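You operate a simulated robot arm through the tools that you are given. There is no shell and no other tool.

The job below is to be done with a simulated robot arm. You get a single attempt, and the scene is never put back.

TASK
At the jog box, jog blower and sieve together for a few seconds, then switch both off.
Fine: one hold of JOG; the other drive switches stay off; the main switch stays on.

It is judged by the outcome, as a careful person would: the job done as asked, and still so three seconds after it is handed in. It fails if anything else is knocked over, pushed out of place, dropped, spilled or broken.

THE ROBOT
A 7-joint arm with a two-finger parallel gripper, fixed in place. Base frame: the origin is at the foot of the arm, x ahead of it, y to its left, z up. Units: mm, rad, N and s.
With the tool pointing down near the work surface it reaches from about 200 to 580 mm from the base axis. Its first joint turns from -2.897 to 2.897 rad. Payload 3.4 kg.
The tool frame sits at the grasp point between the pads (the TCP): z along the fingers, y along the line on which they close. The tips reach 30 mm beyond it. Largest opening 94 mm; finger width 28, thickness 10; the body of the gripper, 50 by 96 mm, starts 55 mm behind the TCP.
Orientation is that of the tool frame in the base frame, as [roll, pitch, yaw] about the fixed x, y, z axes, in that order (R = Rz(yaw) Ry(pitch) Rx(roll)). With the fingers straight down and closing along the base's y, the tool's x points along the base's -x, its y along +y and its z along -z.

THE INTERFACE
- The arm moves only by the tool play_rows. Its argument "commands" is a list of rows, each a list of 7 numbers: the turn, a rotation vector about the tool's x, y, z in units of 8 degrees (1.0 is 8 degrees), then the shift along the tool's x, y, z in units of 50 mm (1.0 is 50 mm), then the gripper command, from -1 (shut) to 1 (fully open), values between in proportion. In form: [[wx, wy, wz, x, y, z, claw], ...]. A call has 1 to 20 rows; each row shifts and turns the commanded pose from where the row before left it, along the tool's axes as they then stand. A call with a number of a shift or a turn outside -1 to 1 is refused whole. Rows are played at 5 a second. More than 50 mm and 0.15 rad between two rows, or a gripper value outside its range, and nothing of the call is played. Where a pose cannot be reached the arm comes as near as it can. A force on the tool above 40 N (or 10 N above the force at the start of the call, whichever is more), or a blocked arm, ends the call early, and 0.2 s more pass. Each finger travels about 72 mm/s and halts on what it meets, pressing with about 26 N; the grip force reading is that of the motor and also rises with nothing between the fingers. The clock runs only during rows and for 0.2 s after the last one: add rows that do not move to give the fingers time. It gives the time, the measured TCP pose, the force on the tool (base axes), the opening and the grip force at its end, in the units of the frame above (readings bear some noise), with the torque about the TCP (base axes, N m) and any sound that the robot's microphone picked up, and new pictures: "show" is both (left out), scene, wrist or none.
- Cameras (640 x 400 px; columns grow to the right, rows downward): "scene" is fixed at [399, -647.6, 1485]; the picture's right is [0.96, -0.29, 0.00], its down [-0.18, -0.60, -0.78] and it looks along [0.23, 0.74, -0.63] (base axes); focal length 321 px, centre (320, 200). "wrist" rides on the gripper at [76, 14, -103] in the tool frame; the picture's right is [-0.18, 0.98, 0.00], its down [-0.75, -0.14, -0.64] and it looks along [-0.63, -0.12, 0.77] (tool axes); focal length 243 px, centre (320, 200). There is no depth. A picture from a camera that has moved, and an enlarged one, comes with that camera's place and axes in the base frame and with its lens.
- lift_body(by): slides the trunk up (or, below 0, down) by that many mm; the arm rides with it, the base frame stays. It gives what a move gives, with no picture.
- inspect(camera, box): a new picture of the part [left, top, right, bottom] of that camera's present view, enlarged. The clock stands still meanwhile.
- close_job(): hands the job in; it is judged then, once.

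Nothing tells you positions but the pictures and the camera data. Unless the task says otherwise, let go and move clear before handing in.

The tools are called after ">>>" as a command line: name --pt "numbers of a row" for each row, then --argument value for the rest, lists and objects as JSON in quotes. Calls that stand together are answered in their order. play_rows: Moves the arm, as the interface text tells. Its arguments: {"type":"object","properties":{"commands":{"type":"array","items":{"type":"array","items":{"type":"number"}}},"show":{"type":"string","enum":["both","scene","wrist","none"]}},"required":["commands"]} The other tools are called the same way: lift_body (by) slides the trunk up or down; inspect (camera, box) takes an enlarged picture of a part of a camera's view; close_job () hands the job in.

At the start:

```text
time: 0.0
position: [404.2, -61.3, 1140.5]
tcp_rot: [-3.138, 0.0, 3.141]
ft_force: [0.2, -1.2, -0.1]
ft_torque: [0.0, 0.0, -0.05]
gripper_width: 94.2
grasp_force: 0.1
trunk travel left (down, up): [-300.0, 86.0]
```

scene: 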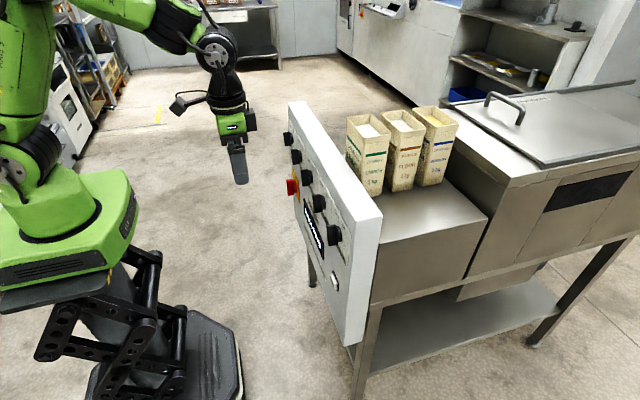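
wrist: 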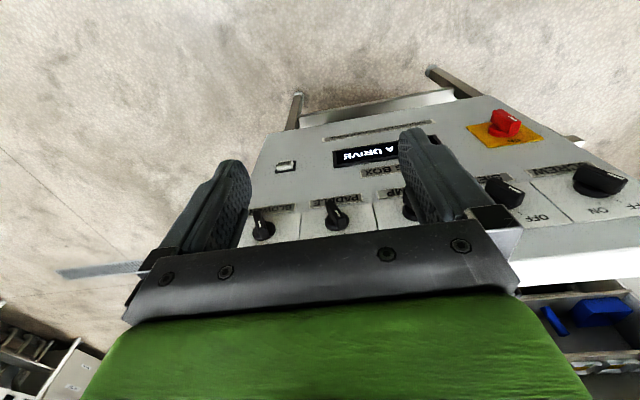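

I see an upright panel facing the robot, with a red main switch, several black rotary knobs and a white push button. I'll enlarge both views to read the labels before I move.

>>> inspect --camera "wrist" --box '[220, 80, 640, 300]'

>>> inspect --camera "scene" --box '[260, 90, 400, 350]'

```text
1.52 times, centred on (430, 190) of wrist
camera zoom: at [328.4, -46.7, 1241.2], right [0.18, 0.98, 0.0], down [0.75, -0.14, 0.64], along [0.63, -0.12, -0.77], focal length 370 px, centre (152, 215)
```

zoom: 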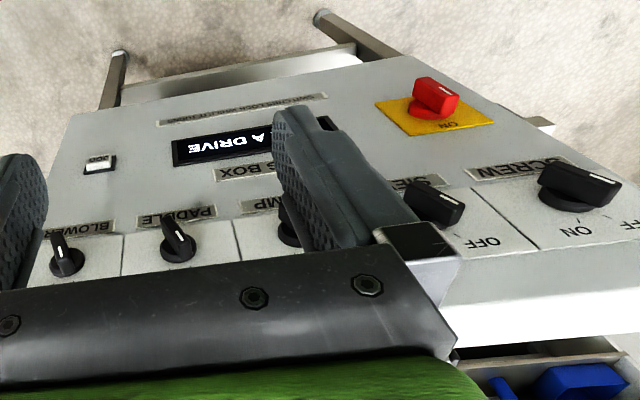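

```text
1.54 times, centred on (330, 220) of scene
camera zoom: at [399.0, -647.6, 1485.0], right [0.96, -0.29, 0.0], down [-0.18, -0.6, -0.78], along [0.23, 0.74, -0.63], focal length 494 px, centre (305, 169)
```

zoom: 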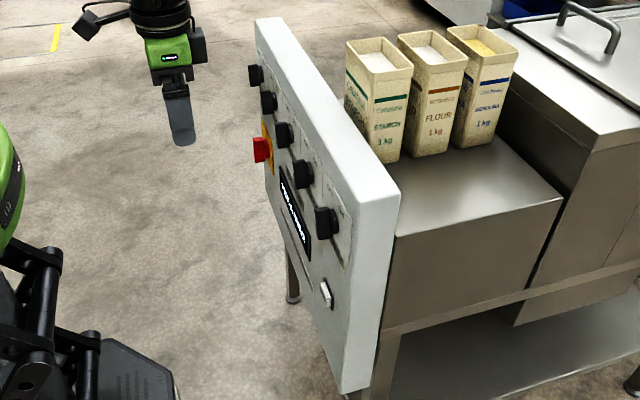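

The drives read SCREW, SIEVE, (PUMP), PADDLE, BLOWER from left to right, with JOG at about [586, -171, 800] and BLOWER at about [576, -180, 985]. Next I'll lower the trunk and tilt the tool to see the panel face-on from a safe distance.

>>> lift_body --by -150

>>> play_rows --pt "0 -1 0 0 0 0 -1" --pt "0 -1 0 0 0 0 -1" --pt "0 -1 0 0 0 0 -1" --pt "0 -1 0 0 0 0 -1" --pt "0 -1 0 0 0 0 -1" --pt "0 -1 0 0 0 0 -1" --pt "0 0 0 0 0 0 -1"

```text
time: 1.8
position: [404.2, -61.1, 990.3]
tcp_rot: [-3.138, 0.0, 3.141]
ft_force: [-0.6, 0.4, 0.1]
ft_torque: [0.01, -0.05, 0.02]
gripper_width: 94.3
grasp_force: 0.1
trunk travel left (down, up): [-150.0, 236.0]
```

```text
time: 3.4
position: [403.2, -60.4, 989.7]
tcp_rot: [-3.137, 0.839, -3.14]
ft_force: [0.3, -0.1, -0.2]
ft_torque: [-0.01, -0.01, -0.03]
gripper_width: 0.0
grasp_force: 25.8
trunk travel left (down, up): [-150.0, 236.0]
camera wrist: at [277.4, -46.4, 1001.1], right [0.12, 0.98, 0.14], down [0.03, -0.14, 0.99], along [0.99, -0.12, -0.04], focal length 243 px, centre (320, 200)
```

scene: 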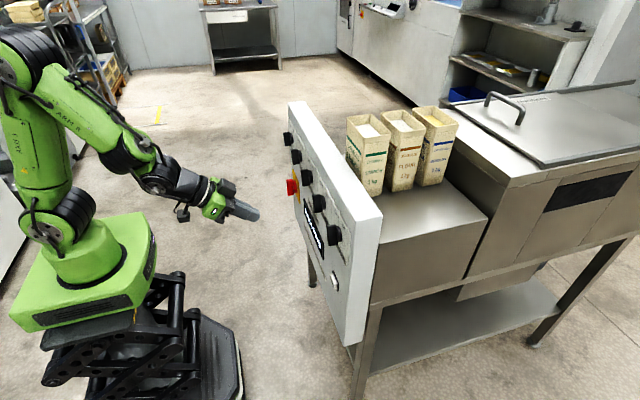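
wrist: 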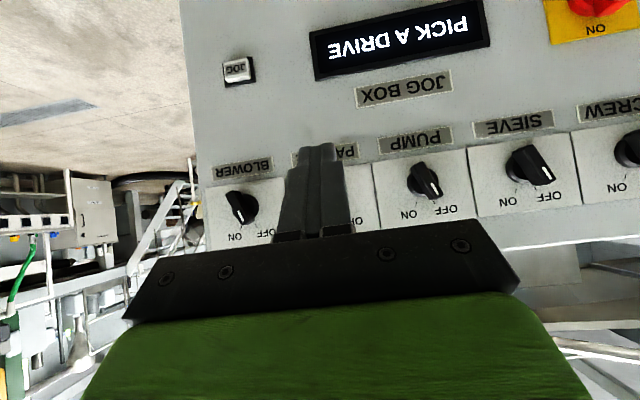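

The panel view is clear but upside-down, and the display reads "PICK A DRIVE". I'll enlarge it to read the knob positions.

>>> inspect --camera "wrist" --box '[180, 130, 400, 260]'

>>> inspect --camera "wrist" --box '[360, 80, 640, 250]'

>>> inspect --camera "wrist" --box '[180, 0, 640, 120]'

```text
2.91 times, centred on (290, 195) of wrist
camera zoom: at [277.4, -46.4, 1001.1], right [0.12, 0.98, 0.14], down [0.03, -0.14, 0.99], along [0.99, -0.12, -0.04], focal length 706 px, centre (407, 214)
```

zoom: 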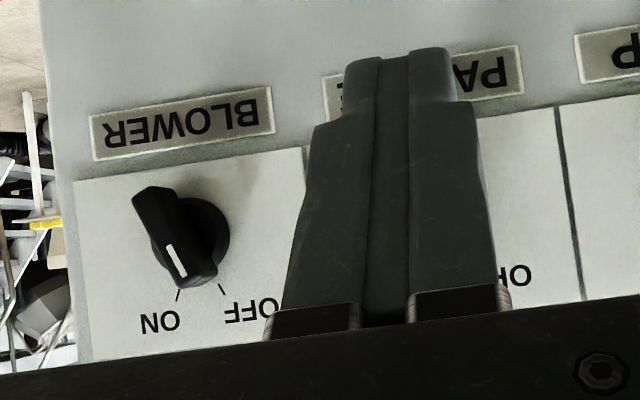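

```text
2.29 times, centred on (500, 165) of wrist
camera zoom: at [277.4, -46.4, 1001.1], right [0.12, 0.98, 0.14], down [0.03, -0.14, 0.99], along [0.99, -0.12, -0.04], focal length 555 px, centre (-91, 280)
```

zoom: 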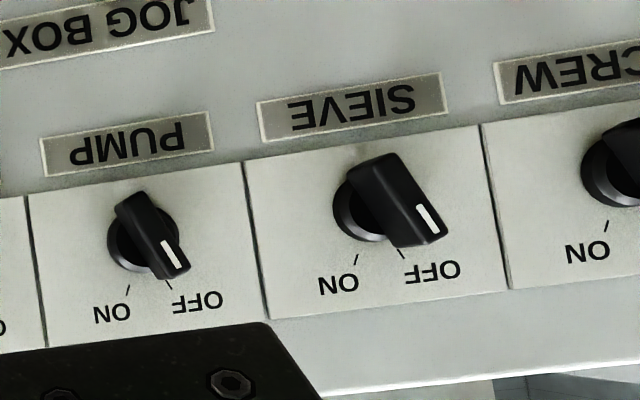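

```text
1.39 times, centred on (410, 60) of wrist
camera zoom: at [277.4, -46.4, 1001.1], right [0.12, 0.98, 0.14], down [0.03, -0.14, 0.99], along [0.99, -0.12, -0.04], focal length 338 px, centre (195, 395)
```

zoom: 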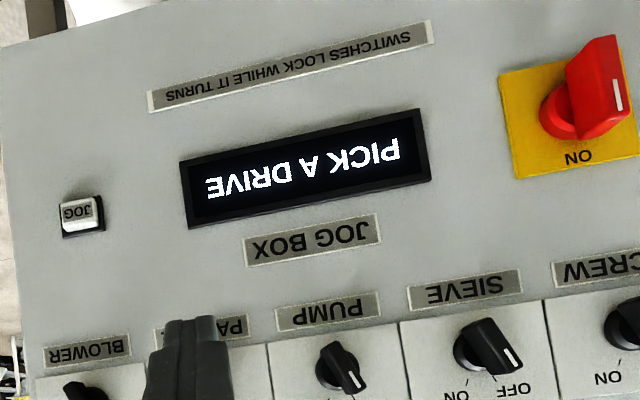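

All five drives are OFF: OFF is up-left and ON is up-right from the operator's side. A placard says "SWITCHES LOCK WHILE IT TURNS". Next I'll bring the tool horizontal in front of BLOWER, still clear of it, to refine positions.

>>> play_rows --pt "0 -1 0 0 0 0 -0.1" --pt "0 -1 0 0 0 0 -0.1" --pt "0 -1 0 0 0 0 -0.1" --pt "0 -1 0 0 0 0 -0.1" --pt "0 -1 0 0 0 0 -0.1" --pt "0 -0.241 0 0 0 0 -0.1" --pt "0 0 0 0 -0.8 0 -0.1" --pt "0 0 0 0 -0.8 0 -0.1" --pt "0 0 0 0 -0.8 0 -0.1" --pt "0 0 0 0 0 0.8 -0.1" --pt "0 0 0 0 0 0 -0.1" --pt "0 0 0 0 0 0 -0.1"

```text
time: 6.0
position: [467.8, -214.3, 1059.5]
tcp_rot: [-3.139, 1.305, -3.133]
ft_force: [-1.2, 0.0, 1.1]
ft_torque: [-0.03, -0.04, -0.01]
gripper_width: 42.3
grasp_force: 0.0
out of reach, approached as far as the arm can: row 1, 2, 3, 4, 5, 6
trunk travel left (down, up): [-150.0, 236.0]
camera wrist: at [350.5, -201.2, 1011.5], right [0.04, 0.98, 0.18], down [-0.42, -0.14, 0.9], along [0.91, -0.11, 0.41], focal length 243 px, centre (320, 200)
```

scene: 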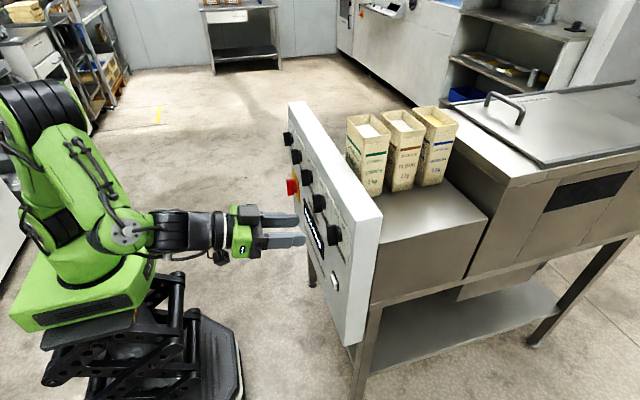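
wrist: 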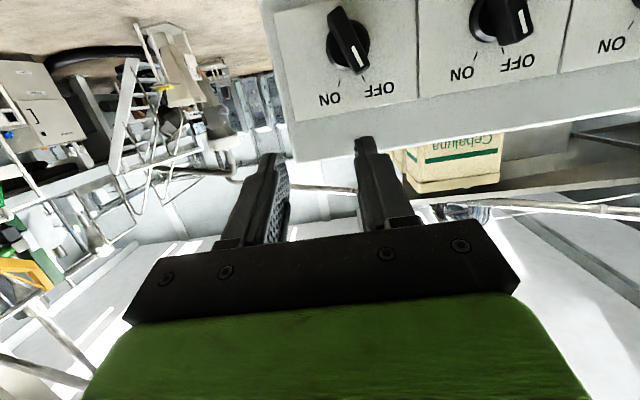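

The arm hit a reach limit at 75° of pitch while folded, and it now sits about 75 mm above the knob and clear of it. With the arm more extended, I'll try to finish levelling.

>>> play_rows --pt "0 -0.95 0 0 0 0 -0.1" --pt "0 -0.95 0 0 0 0 -0.1" --pt "0 0 0 0 0 0 -0.1" --show "wrist"

```text
time: 6.8
position: [467.7, -214.0, 1060.2]
tcp_rot: [2.826, 1.571, 2.831]
ft_force: [0.1, -0.4, -0.4]
ft_torque: [0.02, 0.01, -0.01]
gripper_width: 42.1
grasp_force: 0.1
trunk travel left (down, up): [-150.0, 236.0]
camera wrist: at [366.3, -200.8, 982.5], right [0.0, 0.98, 0.18], down [-0.64, -0.14, 0.75], along [0.77, -0.11, 0.63], focal length 243 px, centre (320, 200)
```

wrist: 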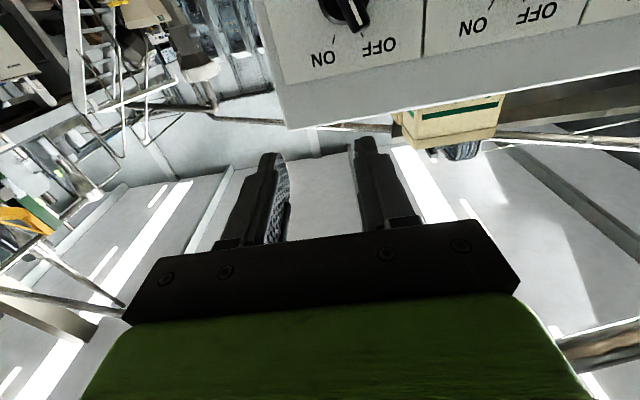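

The tool is now level. I'll lower the trunk 75 mm to knob height and look again.

>>> lift_body --by -75

>>> play_rows --pt "0 0 0 0 0.6 0 -0.1" --pt "0 0 0 0 0 0 -0.1"

```text
time: 7.9
position: [467.6, -214.1, 983.7]
tcp_rot: [1.639, 1.57, 1.643]
ft_force: [0.3, 0.0, 0.6]
ft_torque: [0.02, 0.02, 0.03]
gripper_width: 42.4
grasp_force: 0.0
trunk travel left (down, up): [-75.0, 311.0]
```

```text
time: 8.5
position: [467.8, -184.3, 983.4]
tcp_rot: [-1.767, 1.57, -1.761]
ft_force: [-0.4, 0.2, 0.4]
ft_torque: [-0.03, -0.02, -0.01]
gripper_width: 42.4
grasp_force: 0.0
trunk travel left (down, up): [-75.0, 311.0]
camera wrist: at [366.7, -170.5, 906.3], right [0.0, 0.98, 0.18], down [-0.64, -0.14, 0.75], along [0.77, -0.11, 0.63], focal length 243 px, centre (320, 200)
```

scene: 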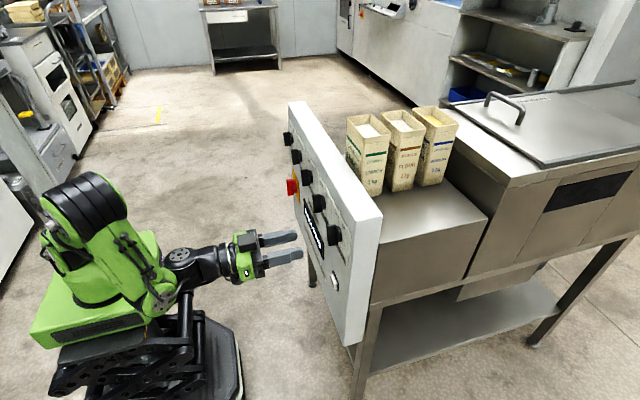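
wrist: 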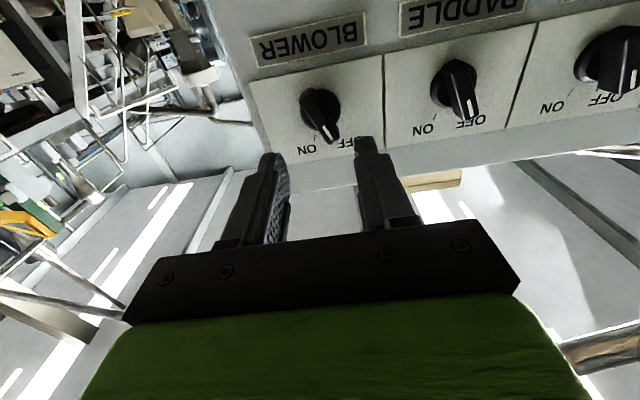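

>>> inspect --camera "wrist" --box '[240, 50, 400, 150]'

>>> inspect --camera "scene" --box '[240, 170, 400, 320]'

```text
4.00 times, centred on (320, 100) of wrist
camera zoom: at [366.7, -170.5, 906.3], right [0.0, 0.98, 0.18], down [-0.64, -0.14, 0.75], along [0.77, -0.11, 0.63], focal length 970 px, centre (320, 600)
```

zoom: 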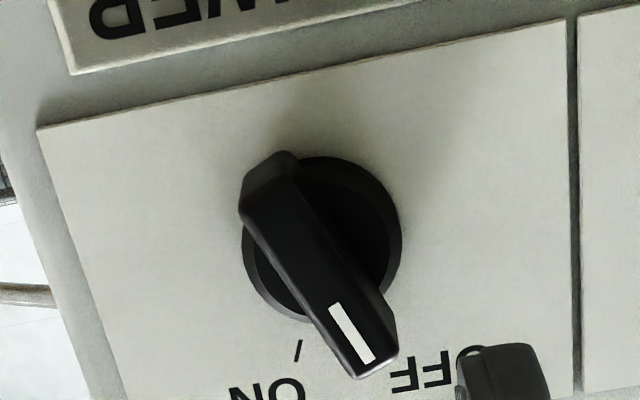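

```text
2.67 times, centred on (320, 245) of scene
camera zoom: at [399.0, -647.6, 1485.0], right [0.96, -0.29, 0.0], down [-0.18, -0.6, -0.78], along [0.23, 0.74, -0.63], focal length 856 px, centre (320, 80)
```

zoom: 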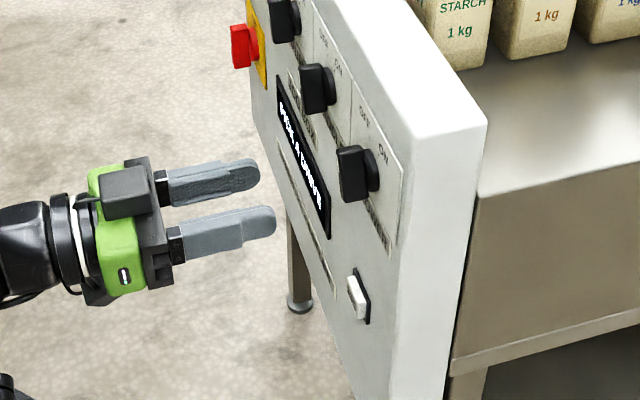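

BLOWER's axis comes out at about y -184, z 985, with the bar front at x ≈ 566 and about 22° off vertical toward OFF. I'll align the fingers with the bar and approach until the tips are level with its front.

>>> play_rows --pt "0 0 -0.9 0 0 0 -0.1" --pt "0 0 -0.9 0 0 0 -0.1" --pt "0 0 -0.9 0 0 0 -0.1" --pt "0 0 0 0 0 0.6 -0.1" --pt "0 0 0 0 0 0.6 -0.1" --pt "0 0 0 0 0 0 -0.1"

>>> inspect --camera "wrist" --box '[200, 60, 440, 210]'

>>> inspect --camera "scene" --box '[270, 190, 390, 290]'

```text
time: 9.9
position: [527.9, -186.3, 982.0]
tcp_rot: [-1.572, 1.194, -1.567]
ft_force: [-0.3, 0.6, 0.5]
ft_torque: [0.0, -0.03, -0.02]
gripper_width: 42.4
grasp_force: 0.0
trunk travel left (down, up): [-75.0, 311.0]
camera wrist: at [426.8, -201.7, 904.7], right [0.0, 0.98, -0.19], down [-0.64, 0.14, 0.75], along [0.77, 0.13, 0.63], focal length 243 px, centre (320, 200)
```

scene: 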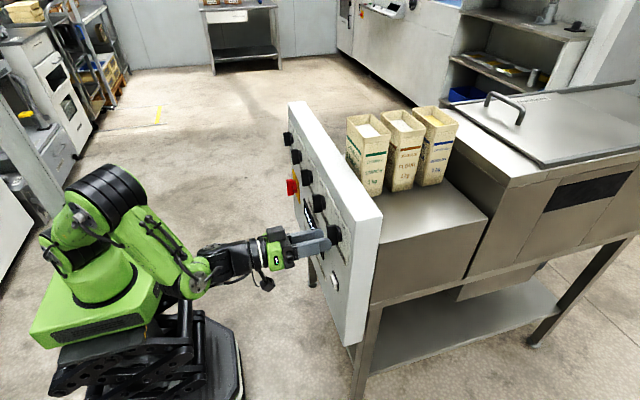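
wrist: 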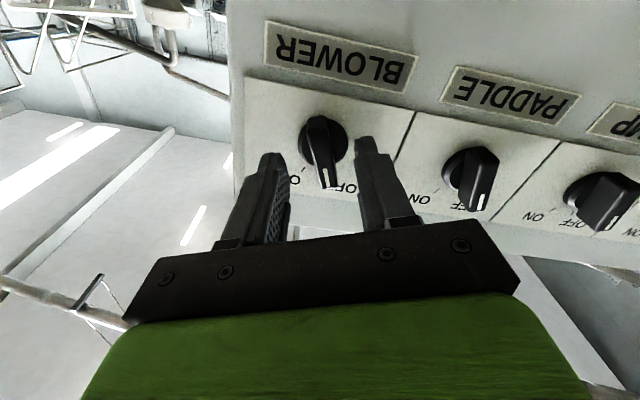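

```text
2.67 times, centred on (320, 135) of wrist
camera zoom: at [426.8, -201.7, 904.7], right [0.0, 0.98, -0.19], down [-0.64, 0.14, 0.75], along [0.77, 0.13, 0.63], focal length 647 px, centre (320, 373)
```

zoom: 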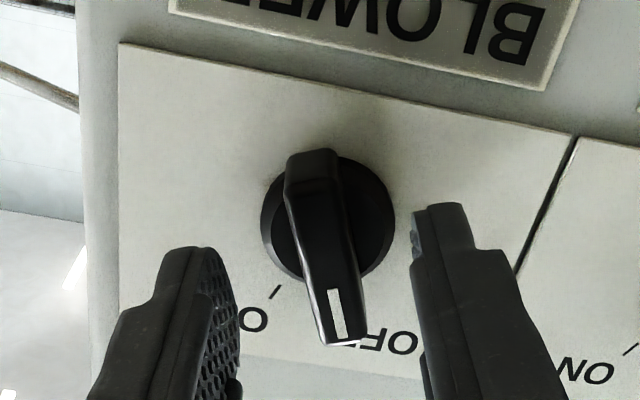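

```text
4.00 times, centred on (330, 240) of scene
camera zoom: at [399.0, -647.6, 1485.0], right [0.96, -0.29, 0.0], down [-0.18, -0.6, -0.78], along [0.23, 0.74, -0.63], focal length 1284 px, centre (280, 40)
```

zoom: 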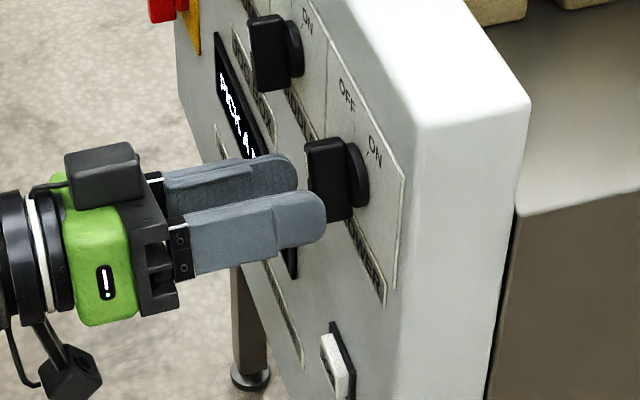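

The bar is centred between the open fingers to within a few mm. I'll correct that offset, move about 20 mm onto the bar and close.

>>> play_rows --pt "0 0 0 -0.07 0.04 0 -0.1" --pt "0 0 0 0 0 0.2 -0.1" --pt "0 0 0 0 0 0.2 -0.1" --pt "0 0 0 0 0 0 -0.1" --pt "0 0 0 0 0 0 -0.6" --pt "0 0 0 0 0 0 -1" --pt "0 0 0 0 0 0 -1" --pt "0 0 0 0 0 0 -1"

>>> inspect --camera "wrist" --box '[200, 60, 440, 210]'

```text
time: 11.7
position: [547.5, -182.6, 986.0]
tcp_rot: [-1.569, 1.193, -1.564]
ft_force: [3.0, -3.9, 4.4]
ft_torque: [-0.02, 0.23, -0.56]
gripper_width: 12.9
grasp_force: 45.4
trunk travel left (down, up): [-75.0, 311.0]
camera wrist: at [446.0, -198.4, 908.7], right [0.0, 0.98, -0.19], down [-0.64, 0.14, 0.75], along [0.77, 0.13, 0.63], focal length 243 px, centre (320, 200)
```

scene: 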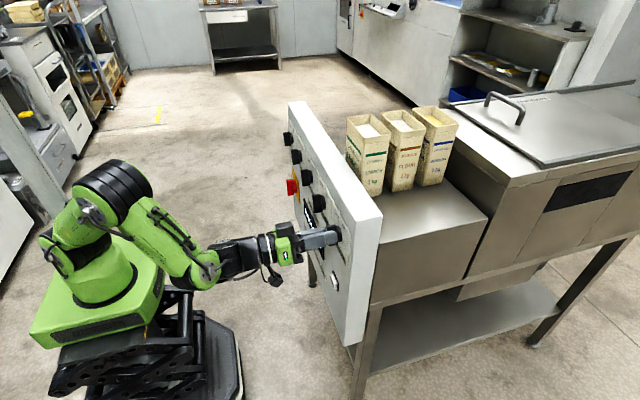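
wrist: 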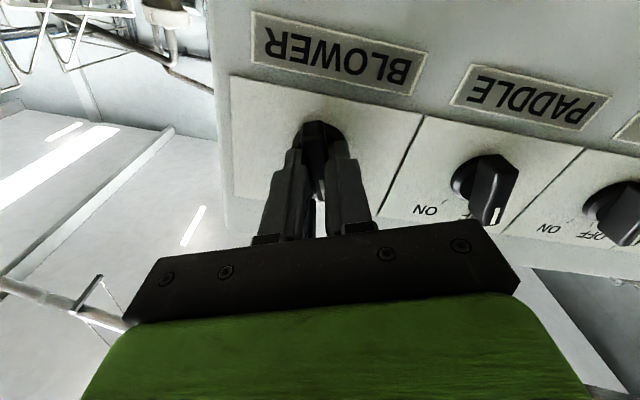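

```text
2.67 times, centred on (320, 135) of wrist
camera zoom: at [446.0, -198.4, 908.7], right [0.0, 0.98, -0.19], down [-0.64, 0.14, 0.75], along [0.77, 0.13, 0.63], focal length 647 px, centre (320, 373)
```

zoom: 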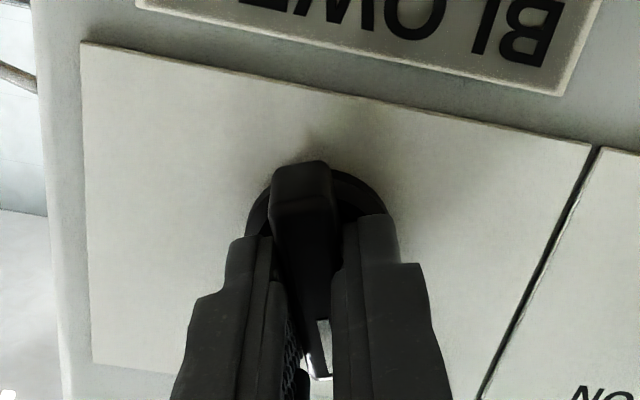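

The bar is held at 12.9 mm with small side forces. I'll turn it about 45° clockwise, from OFF to ON.

>>> play_rows --pt "0 0 0.8 0 0 0 -1" --pt "0 0 0.8 0 0 0 -1" --pt "0 0 0.8 0 0 0 -1" --pt "0 0 0.8 0 0 0 -1" --pt "0 0 0.8 0 0 0 -1" --pt "0 0 0.8 0 0 0 -1" --pt "0 0 0.8 0 0 0 -1" --pt "0 0 0 0 0 0 -1"

>>> inspect --camera "wrist" --box '[200, 60, 440, 210]'

```text
time: 13.5
position: [546.5, -183.4, 985.5]
tcp_rot: [1.575, 1.165, 1.576]
ft_force: [-1.8, -14.6, -0.4]
ft_torque: [-0.65, 0.02, -0.78]
gripper_width: 12.5
grasp_force: 44.5
trunk travel left (down, up): [-75.0, 311.0]
camera wrist: at [445.7, -141.1, 920.6], right [0.0, 0.83, 0.56], down [-0.64, -0.43, 0.64], along [0.77, -0.36, 0.53], focal length 243 px, centre (320, 200)
```

scene: 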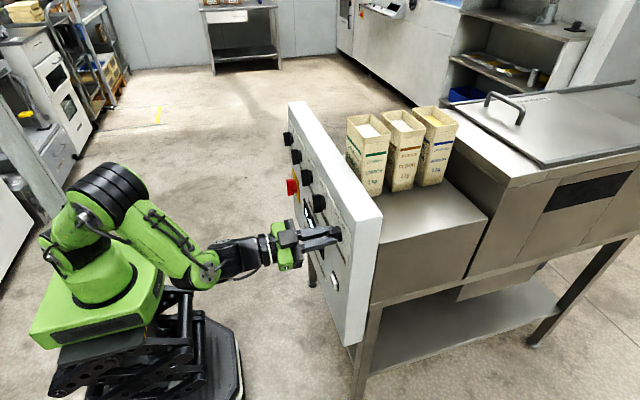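
wrist: 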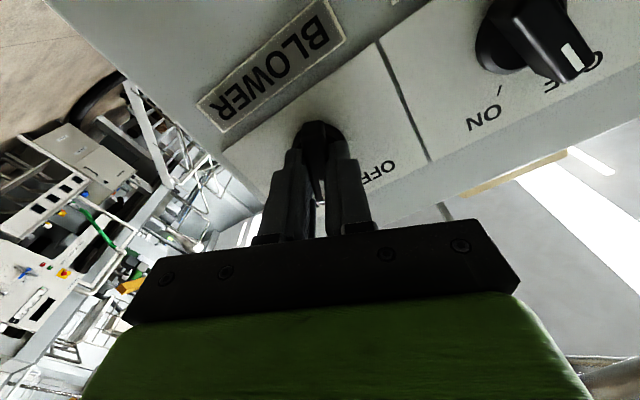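

```text
2.67 times, centred on (320, 135) of wrist
camera zoom: at [445.7, -141.1, 920.6], right [0.0, 0.83, 0.56], down [-0.64, -0.43, 0.64], along [0.77, -0.36, 0.53], focal length 647 px, centre (320, 373)
```

zoom: 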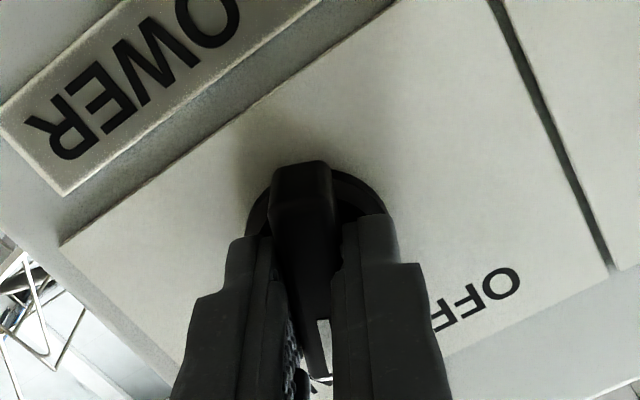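

The knob followed the fingers to about +23°. I'll open, back straight off and check the knob and display.

>>> play_rows --pt "0 0 0 0 0 0 -0.5" --pt "0 0 0 0 0 0 -0.1" --pt "0 0 0 0 0 0 -0.1" --pt "0 0 0 0 0 -0.5 -0.1" --pt "0 0 0 0 0 -0.7 -0.1" --pt "0 0 -0.96 0 0 0 -0.1" --pt "0 0 -0.96 0 0 0 -0.1" --pt "0 0 -0.96 0 0 0 -0.1" --pt "0 0 0 0 0 0 -0.1"

>>> inspect --camera "wrist" --box '[200, 20, 440, 170]'

>>> inspect --camera "scene" --box '[270, 190, 390, 290]'

```text
time: 15.5
position: [487.6, -181.2, 986.6]
tcp_rot: [1.765, 1.569, 1.769]
ft_force: [0.3, 0.1, 0.1]
ft_torque: [0.01, 0.0, 0.02]
gripper_width: 42.1
grasp_force: 0.1
trunk travel left (down, up): [-75.0, 311.0]
camera wrist: at [385.8, -167.7, 909.0], right [0.0, 0.98, 0.18], down [-0.64, -0.14, 0.75], along [0.77, -0.12, 0.63], focal length 243 px, centre (320, 200)
```

scene: 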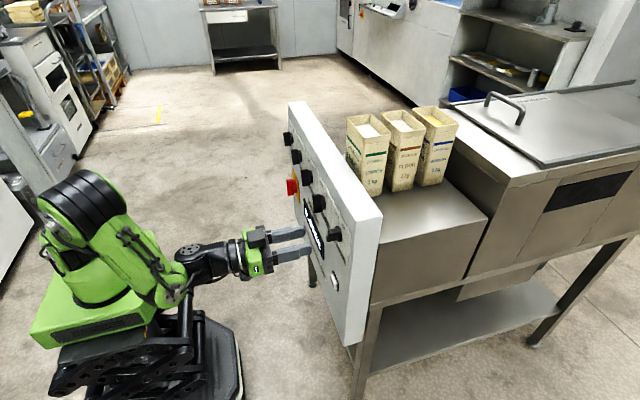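
wrist: 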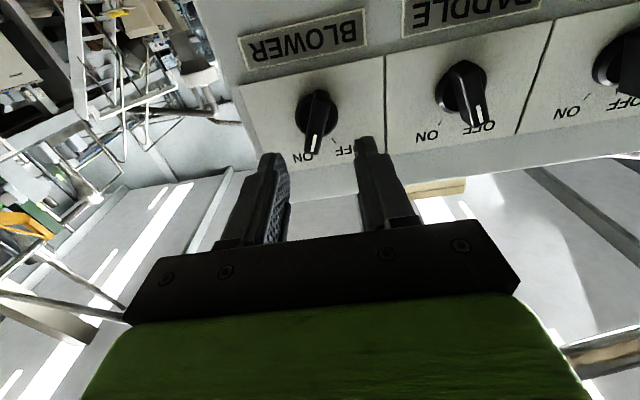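

```text
2.67 times, centred on (320, 95) of wrist
camera zoom: at [385.8, -167.7, 909.0], right [0.0, 0.98, 0.18], down [-0.64, -0.14, 0.75], along [0.77, -0.12, 0.63], focal length 647 px, centre (320, 480)
```

zoom: 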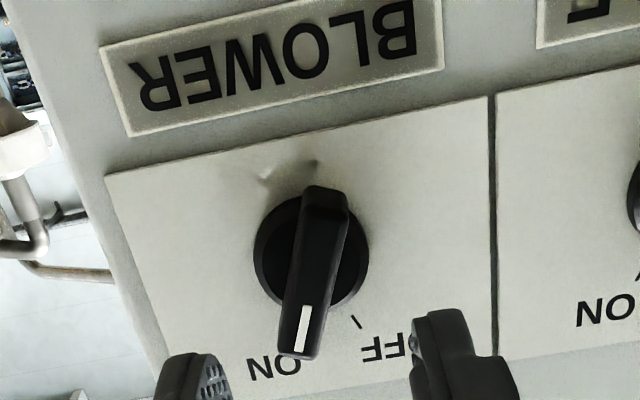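

```text
4.00 times, centred on (330, 240) of scene
camera zoom: at [399.0, -647.6, 1485.0], right [0.96, -0.29, 0.0], down [-0.18, -0.6, -0.78], along [0.23, 0.74, -0.63], focal length 1284 px, centre (280, 40)
```

zoom: 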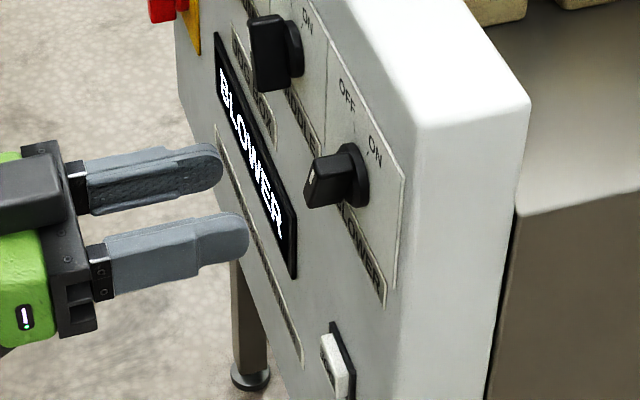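

BLOWER is ON and the display reads "BLOWER". I'll now slide left in front of SIEVE, at about y 155, z 985, with the tips staying 30 mm clear of the knobs.

>>> play_rows --pt "0 0 0 0 0 0.3 -0.1" --pt "0 0 0 0 0.9 0 -0.1" --pt "0 0 0 0 0.9 0 -0.1" --pt "0 0 0 0 0.9 0 -0.1" --pt "0 0 0 0 0.9 0 -0.1" --pt "0 0 0 0 0 0 -0.1"

```text
time: 16.9
position: [499.2, -2.2, 988.6]
tcp_rot: [1.658, 1.57, 1.662]
ft_force: [0.0, 0.3, 0.1]
ft_torque: [0.03, 0.02, 0.04]
gripper_width: 42.4
grasp_force: 0.0
trunk travel left (down, up): [-75.0, 311.0]
camera wrist: at [398.3, 10.6, 911.6], right [0.0, 0.98, 0.19], down [-0.64, -0.15, 0.75], along [0.77, -0.12, 0.63], focal length 243 px, centre (320, 200)
```

scene: 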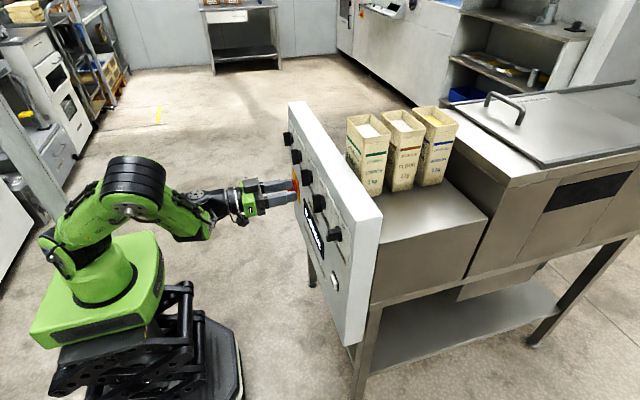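
wrist: 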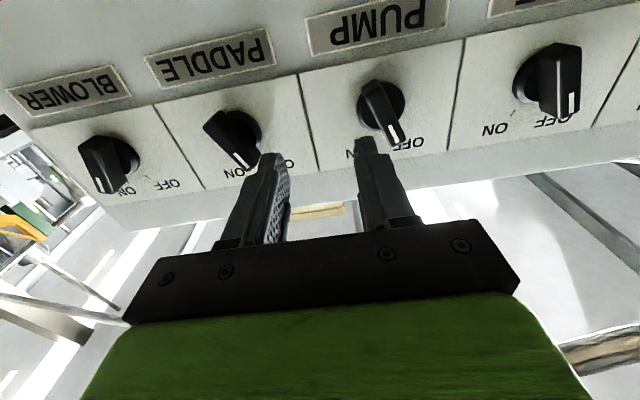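

SIEVE comes out at about y 158, z 984. I'll slide there and align the fingers with its OFF angle.

>>> play_rows --pt "0 0 0 0 0.8 0 -0.1" --pt "0 0 0 0 0.8 0 -0.1" --pt "0 0 0 0 0.8 0 -0.1" --pt "0 0 0 0.07 0.8 0 -0.1" --pt "0 0 -0.9 0 0 0 -0.1" --pt "0 0 -0.9 0 0 0 -0.1" --pt "0 0 -0.9 0 0 0.3 -0.1" --pt "0 0 0 0 0 0 -0.1"

>>> inspect --camera "wrist" --box '[200, 60, 440, 210]'

```text
time: 18.7
position: [514.8, 159.6, 983.1]
tcp_rot: [-1.57, 1.196, -1.569]
ft_force: [-0.4, 0.3, 0.0]
ft_torque: [0.0, 0.0, -0.01]
gripper_width: 42.3
grasp_force: 0.0
trunk travel left (down, up): [-75.0, 311.0]
camera wrist: at [413.0, 143.9, 906.3], right [0.0, 0.98, -0.19], down [-0.64, 0.14, 0.75], along [0.77, 0.13, 0.63], focal length 243 px, centre (320, 200)
```

scene: 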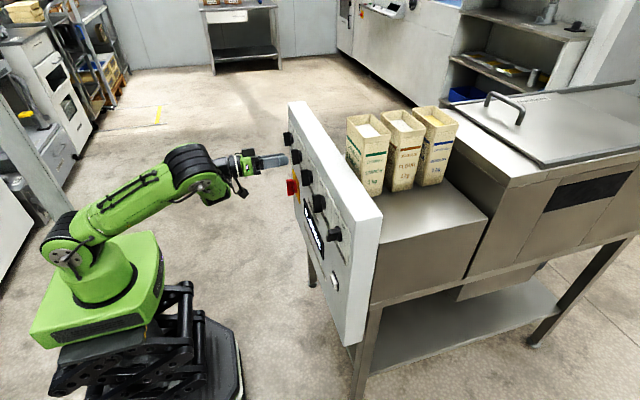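
wrist: 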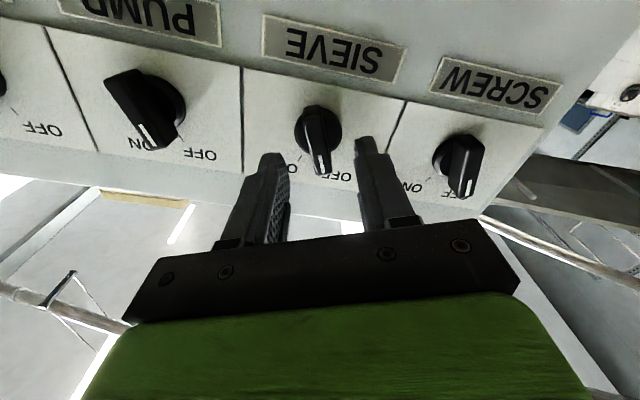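

```text
2.67 times, centred on (320, 135) of wrist
camera zoom: at [413.0, 143.9, 906.3], right [0.0, 0.98, -0.19], down [-0.64, 0.14, 0.75], along [0.77, 0.13, 0.63], focal length 647 px, centre (320, 373)
```

zoom: 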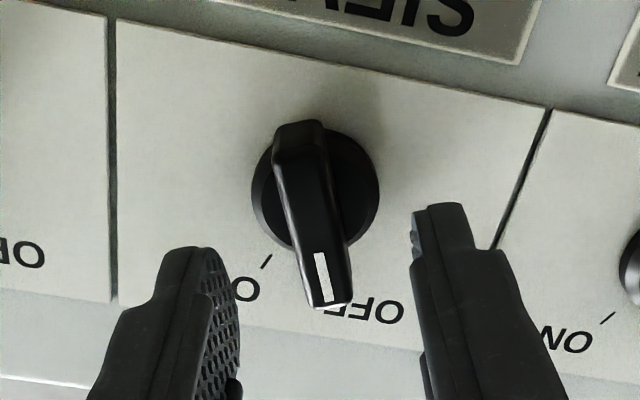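

SIEVE's bar is almost perfectly centred, with its axis at about y 159, z 985. I'll move in the same depth as before, close, and turn 45° to ON.

>>> play_rows --pt "0 0 0 -0.04 -0.015 0.25 -0.1" --pt "0 0 0 0 0 0.2 -0.1" --pt "0 0 0 0 0 0.2 -0.1" --pt "0 0 0 0 0 0 -0.1" --pt "0 0 0 0 0 0 -0.6" --pt "0 0 0 0 0 0 -1" --pt "0 0 0 0 0 0 -1" --pt "0 0 0 0 0 0 -1" --show "wrist"

```text
time: 20.5
position: [549.8, 159.3, 986.9]
tcp_rot: [-1.569, 1.194, -1.567]
ft_force: [2.4, 0.8, 1.3]
ft_torque: [-0.02, -0.3, -0.35]
gripper_width: 12.6
grasp_force: 44.9
trunk travel left (down, up): [-75.0, 311.0]
camera wrist: at [447.4, 143.9, 909.2], right [0.0, 0.98, -0.19], down [-0.64, 0.14, 0.75], along [0.77, 0.12, 0.63], focal length 243 px, centre (320, 200)
```

wrist: 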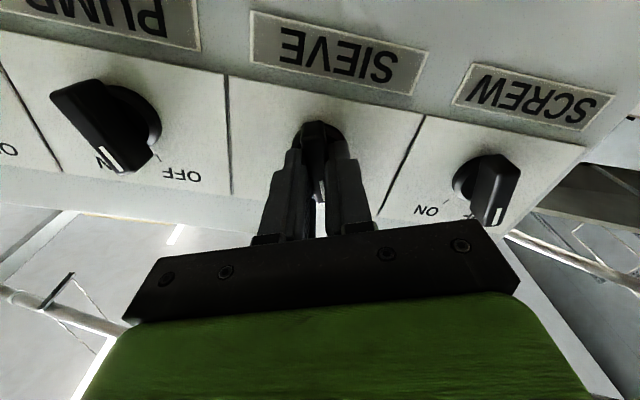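

The grip is secure at 12.6 mm with low forces. I'll turn SIEVE to ON, release, back off and check.

>>> play_rows --pt "0 0 0.8 0 0 0 -1" --pt "0 0 0.8 0 0 0 -1" --pt "0 0 0.8 0 0 0 -1" --pt "0 0 0.8 0 0 0 -1" --pt "0 0 0.8 0 0 0 -1" --pt "0 0 0.8 0 0 0 -1" --pt "0 0 0.8 0 0 0 -1" --pt "0 0 0 0 0 0 -1" --show "none"

>>> play_rows --pt "0 0 0 0 0 0 -0.5" --pt "0 0 0 0 0 0 -0.1" --pt "0 0 0 0 0 0 -0.1" --pt "0 0 0 0 0 -0.5 -0.1" --pt "0 0 0 0 0 -0.5 -0.1" --pt "0 0 -0.96 0 0 0 -0.1" --pt "0 0 -0.96 0 0 0 -0.1" --pt "0 0 -0.96 0 0 0 -0.1" --pt "0 0 0 0 0 0 -0.1"

>>> inspect --camera "scene" --box '[270, 120, 390, 300]'

```text
time: 22.3
position: [548.8, 158.3, 987.5]
tcp_rot: [1.571, 1.162, 1.575]
ft_force: [2.9, -2.5, 8.0]
ft_torque: [-0.79, -0.42, -0.63]
gripper_width: 12.8
grasp_force: 45.8
trunk travel left (down, up): [-75.0, 311.0]
```

```text
time: 24.3
position: [498.2, 160.1, 984.2]
tcp_rot: [1.592, 1.566, 1.597]
ft_force: [0.8, -0.1, 0.5]
ft_torque: [0.0, 0.01, 0.0]
gripper_width: 42.3
grasp_force: 0.0
trunk travel left (down, up): [-75.0, 311.0]
camera wrist: at [396.8, 173.0, 908.4], right [0.0, 0.98, 0.19], down [-0.64, -0.15, 0.75], along [0.77, -0.12, 0.63], focal length 243 px, centre (320, 200)
```

scene: 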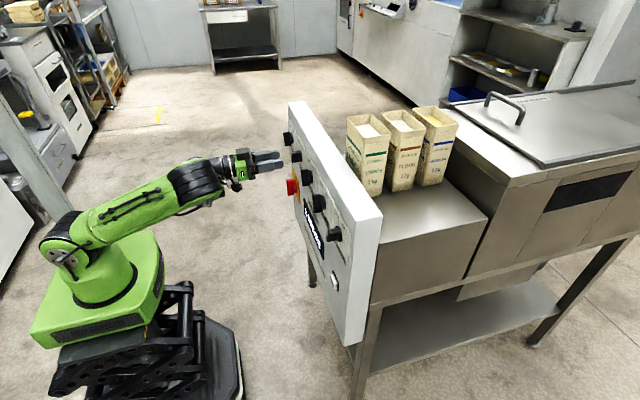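
wrist: 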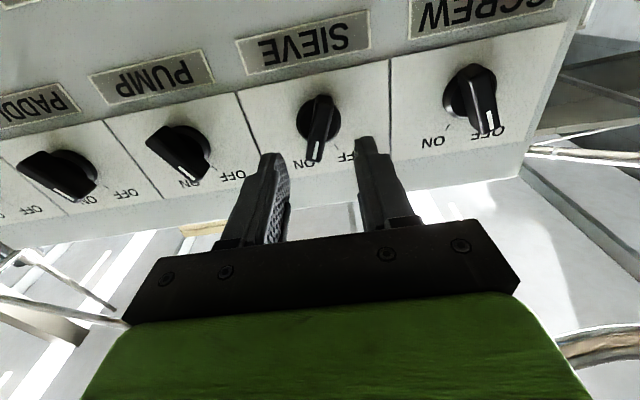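

```text
2.22 times, centred on (330, 210) of scene
camera zoom: at [399.0, -647.6, 1485.0], right [0.96, -0.29, 0.0], down [-0.18, -0.6, -0.78], along [0.23, 0.74, -0.63], focal length 713 px, centre (298, 178)
```

zoom: 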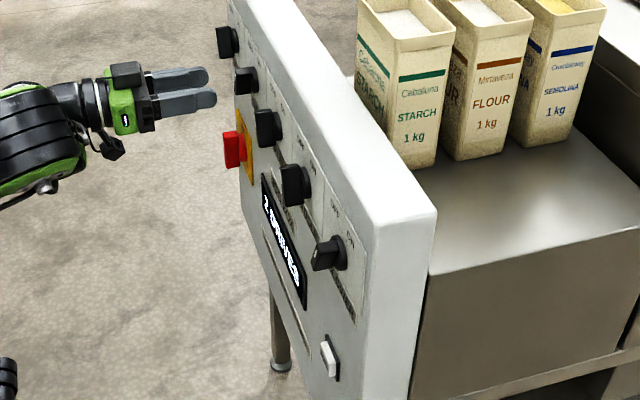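

The display reads "2 DRIVES". With the fingers closed, I'll slide back at this height to JOG's column (y ≈ -170), then lower the trunk the remaining 75 mm.

>>> play_rows --pt "0 0 0 0 -0.9 0 -1" --pt "0 0 0 0 -0.9 0 -1" --pt "0 0 0 0 -0.9 0 -1" --pt "0 0 0 0 -0.9 0 -1" --pt "0 0 0 0 -0.9 0 -1" --pt "0 0 0 0 -0.9 0 -1" --pt "0 0 0 0 -0.9 0 -1" --pt "0 0 0 0 -0.3 0 -1" --pt "0 0 0 0 0 0 -1" --show "none"

>>> lift_body --by -75

>>> play_rows --pt "0 0 0 0.5 0 0 -1" --pt "0 0 0 0.5 0 0 -1" --pt "0 0 0 0 0 0 -1"

```text
time: 26.3
position: [499.2, -168.8, 982.9]
tcp_rot: [1.588, 1.566, 1.594]
ft_force: [-0.3, 0.3, 1.5]
ft_torque: [0.01, -0.03, 0.02]
gripper_width: 0.0
grasp_force: 25.6
trunk travel left (down, up): [-75.0, 311.0]
```

```text
time: 27.4
position: [499.2, -168.8, 908.7]
tcp_rot: [1.57, 1.566, 1.574]
ft_force: [-1.1, -0.7, -0.2]
ft_torque: [0.01, 0.01, 0.01]
gripper_width: 0.0
grasp_force: 25.8
trunk travel left (down, up): [0.0, 386.0]
```

```text
time: 28.2
position: [498.2, -169.7, 858.8]
tcp_rot: [1.607, 1.566, 1.611]
ft_force: [-0.5, 0.2, -0.1]
ft_torque: [0.0, 0.04, 0.01]
gripper_width: 0.0
grasp_force: 26.2
trunk travel left (down, up): [0.0, 386.0]
camera wrist: at [397.3, -155.3, 781.7], right [0.0, 0.98, 0.19], down [-0.64, -0.15, 0.75], along [0.77, -0.12, 0.63], focal length 243 px, centre (320, 200)
```

scene: 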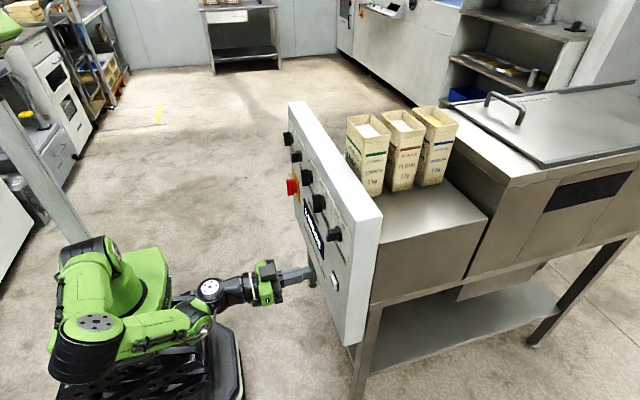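
wrist: 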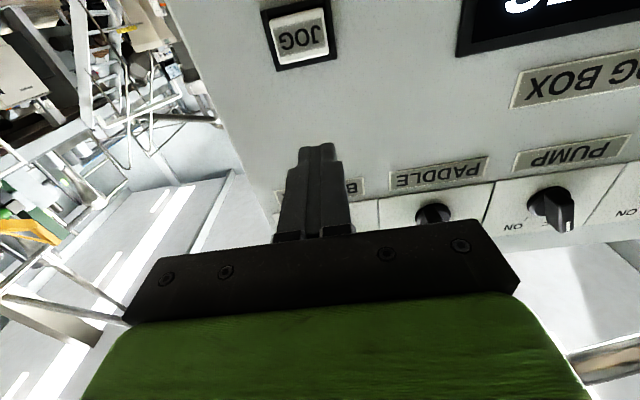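

JOG works out at about y -169, z 798, with a face about 33 mm wide, which is larger than the closed fingertips. I'll move down in front of it and check alignment.

>>> play_rows --pt "0 0 0 0.6 0 0 -1" --pt "0 0 0 0.6 0 0 -1" --pt "0 0 0 0 0 0 -1"

>>> inspect --camera "wrist" --box '[200, 40, 440, 190]'

>>> inspect --camera "scene" --box '[270, 230, 390, 330]'

```text
time: 29.0
position: [499.5, -169.4, 798.0]
tcp_rot: [1.552, 1.564, 1.555]
ft_force: [-0.7, 0.7, -0.2]
ft_torque: [0.0, 0.01, 0.01]
gripper_width: 0.0
grasp_force: 25.3
trunk travel left (down, up): [0.0, 386.0]
camera wrist: at [397.1, -154.4, 721.0], right [0.0, 0.98, 0.19], down [-0.64, -0.15, 0.75], along [0.77, -0.12, 0.63], focal length 243 px, centre (320, 200)
```

scene: 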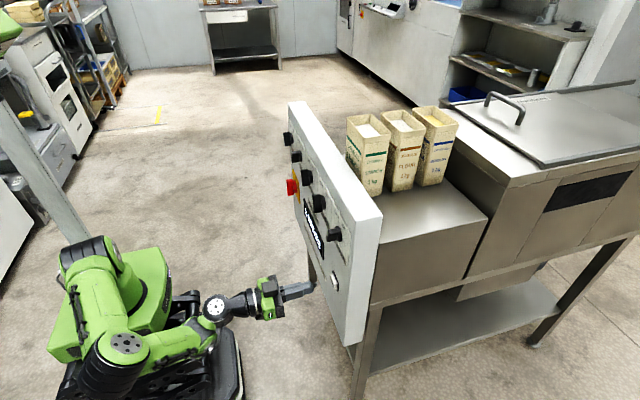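
wrist: 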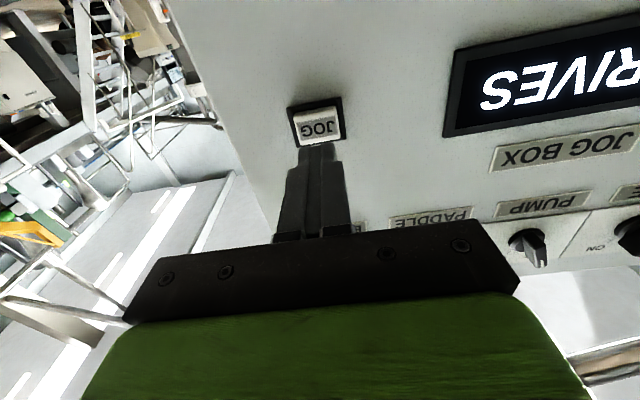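

```text
2.67 times, centred on (320, 115) of wrist
camera zoom: at [397.1, -154.4, 721.0], right [0.0, 0.98, 0.19], down [-0.64, -0.15, 0.75], along [0.77, -0.12, 0.63], focal length 647 px, centre (320, 427)
```

zoom: 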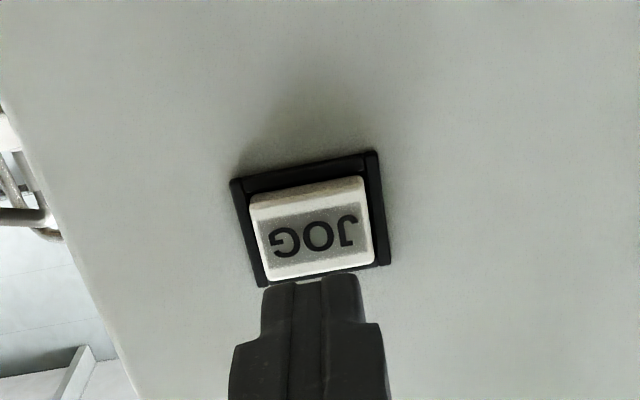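

```text
4.00 times, centred on (330, 280) of scene
camera zoom: at [399.0, -647.6, 1485.0], right [0.96, -0.29, 0.0], down [-0.18, -0.6, -0.78], along [0.23, 0.74, -0.63], focal length 1284 px, centre (280, -120)
```

zoom: 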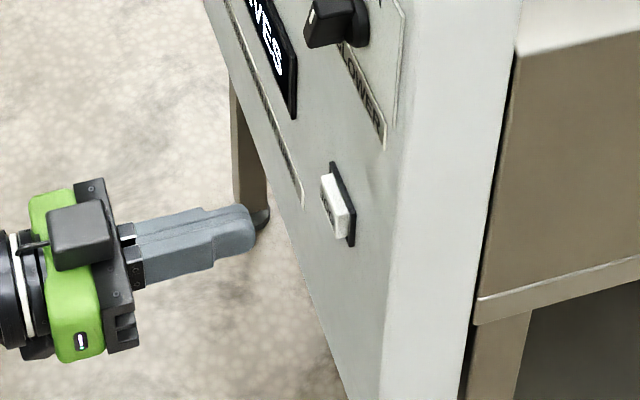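

The fingertips line up with JOG. I'll close to a few millimetres in front of the button without touching it.

>>> play_rows --pt "0 0 0 0 -0.01 0.4 -1" --pt "0 0 0 0 0 0.4 -1" --pt "0 0 0 0 0 0 -1"

>>> inspect --camera "scene" --box '[290, 240, 370, 310]'

>>> inspect --camera "wrist" --box '[240, 80, 400, 180]'

```text
time: 29.8
position: [539.9, -168.0, 798.5]
tcp_rot: [1.582, 1.566, 1.587]
ft_force: [-0.3, -0.3, -0.4]
ft_torque: [0.03, 0.03, 0.01]
gripper_width: 0.0
grasp_force: 25.6
trunk travel left (down, up): [0.0, 386.0]
camera wrist: at [437.9, -154.9, 721.2], right [0.0, 0.98, 0.19], down [-0.64, -0.15, 0.75], along [0.77, -0.12, 0.63], focal length 243 px, centre (320, 200)
```

scene: 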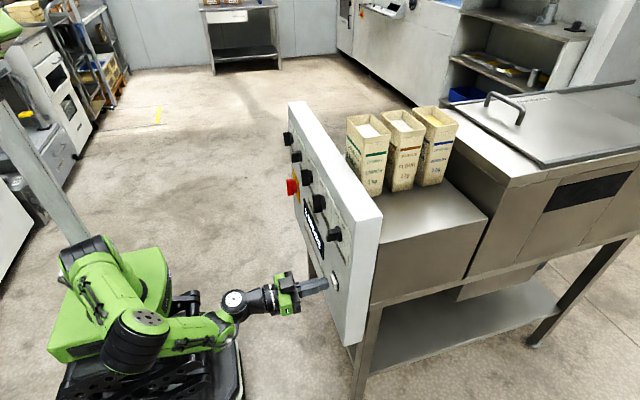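
wrist: 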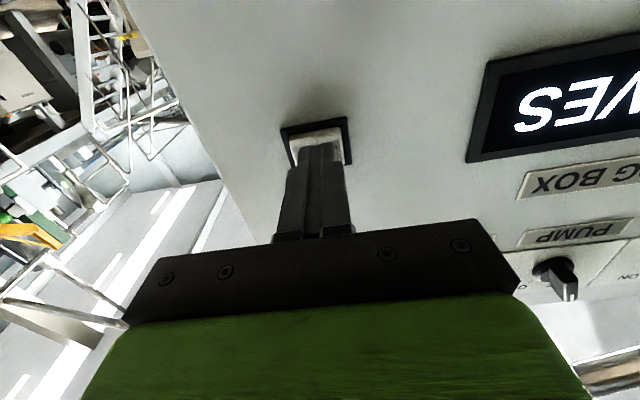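

```text
5.71 times, centred on (330, 275) of scene
camera zoom: at [399.0, -647.6, 1485.0], right [0.96, -0.29, 0.0], down [-0.18, -0.6, -0.78], along [0.23, 0.74, -0.63], focal length 1834 px, centre (263, -229)
```

zoom: 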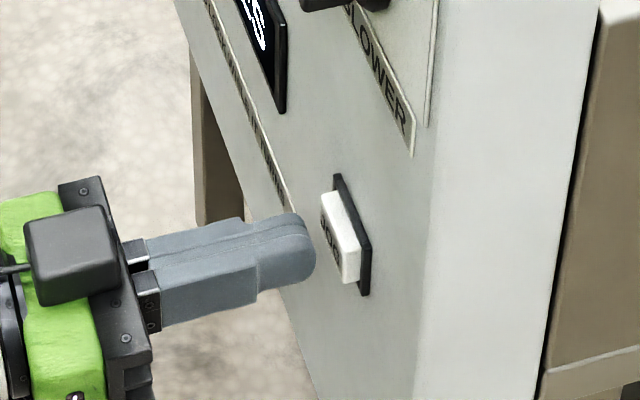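

```text
4.00 times, centred on (320, 130) of wrist
camera zoom: at [437.9, -154.9, 721.2], right [0.0, 0.98, 0.19], down [-0.64, -0.15, 0.75], along [0.77, -0.12, 0.63], focal length 970 px, centre (320, 480)
```

zoom: 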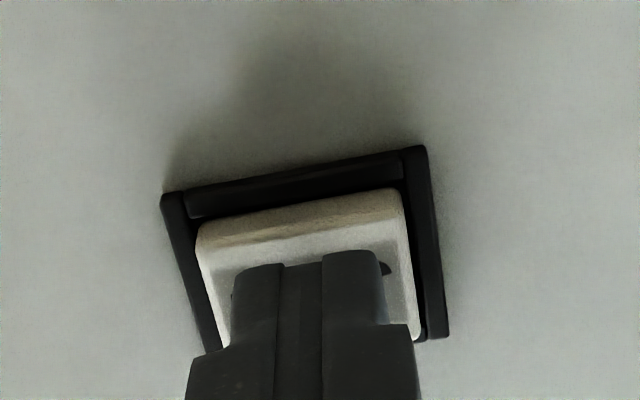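

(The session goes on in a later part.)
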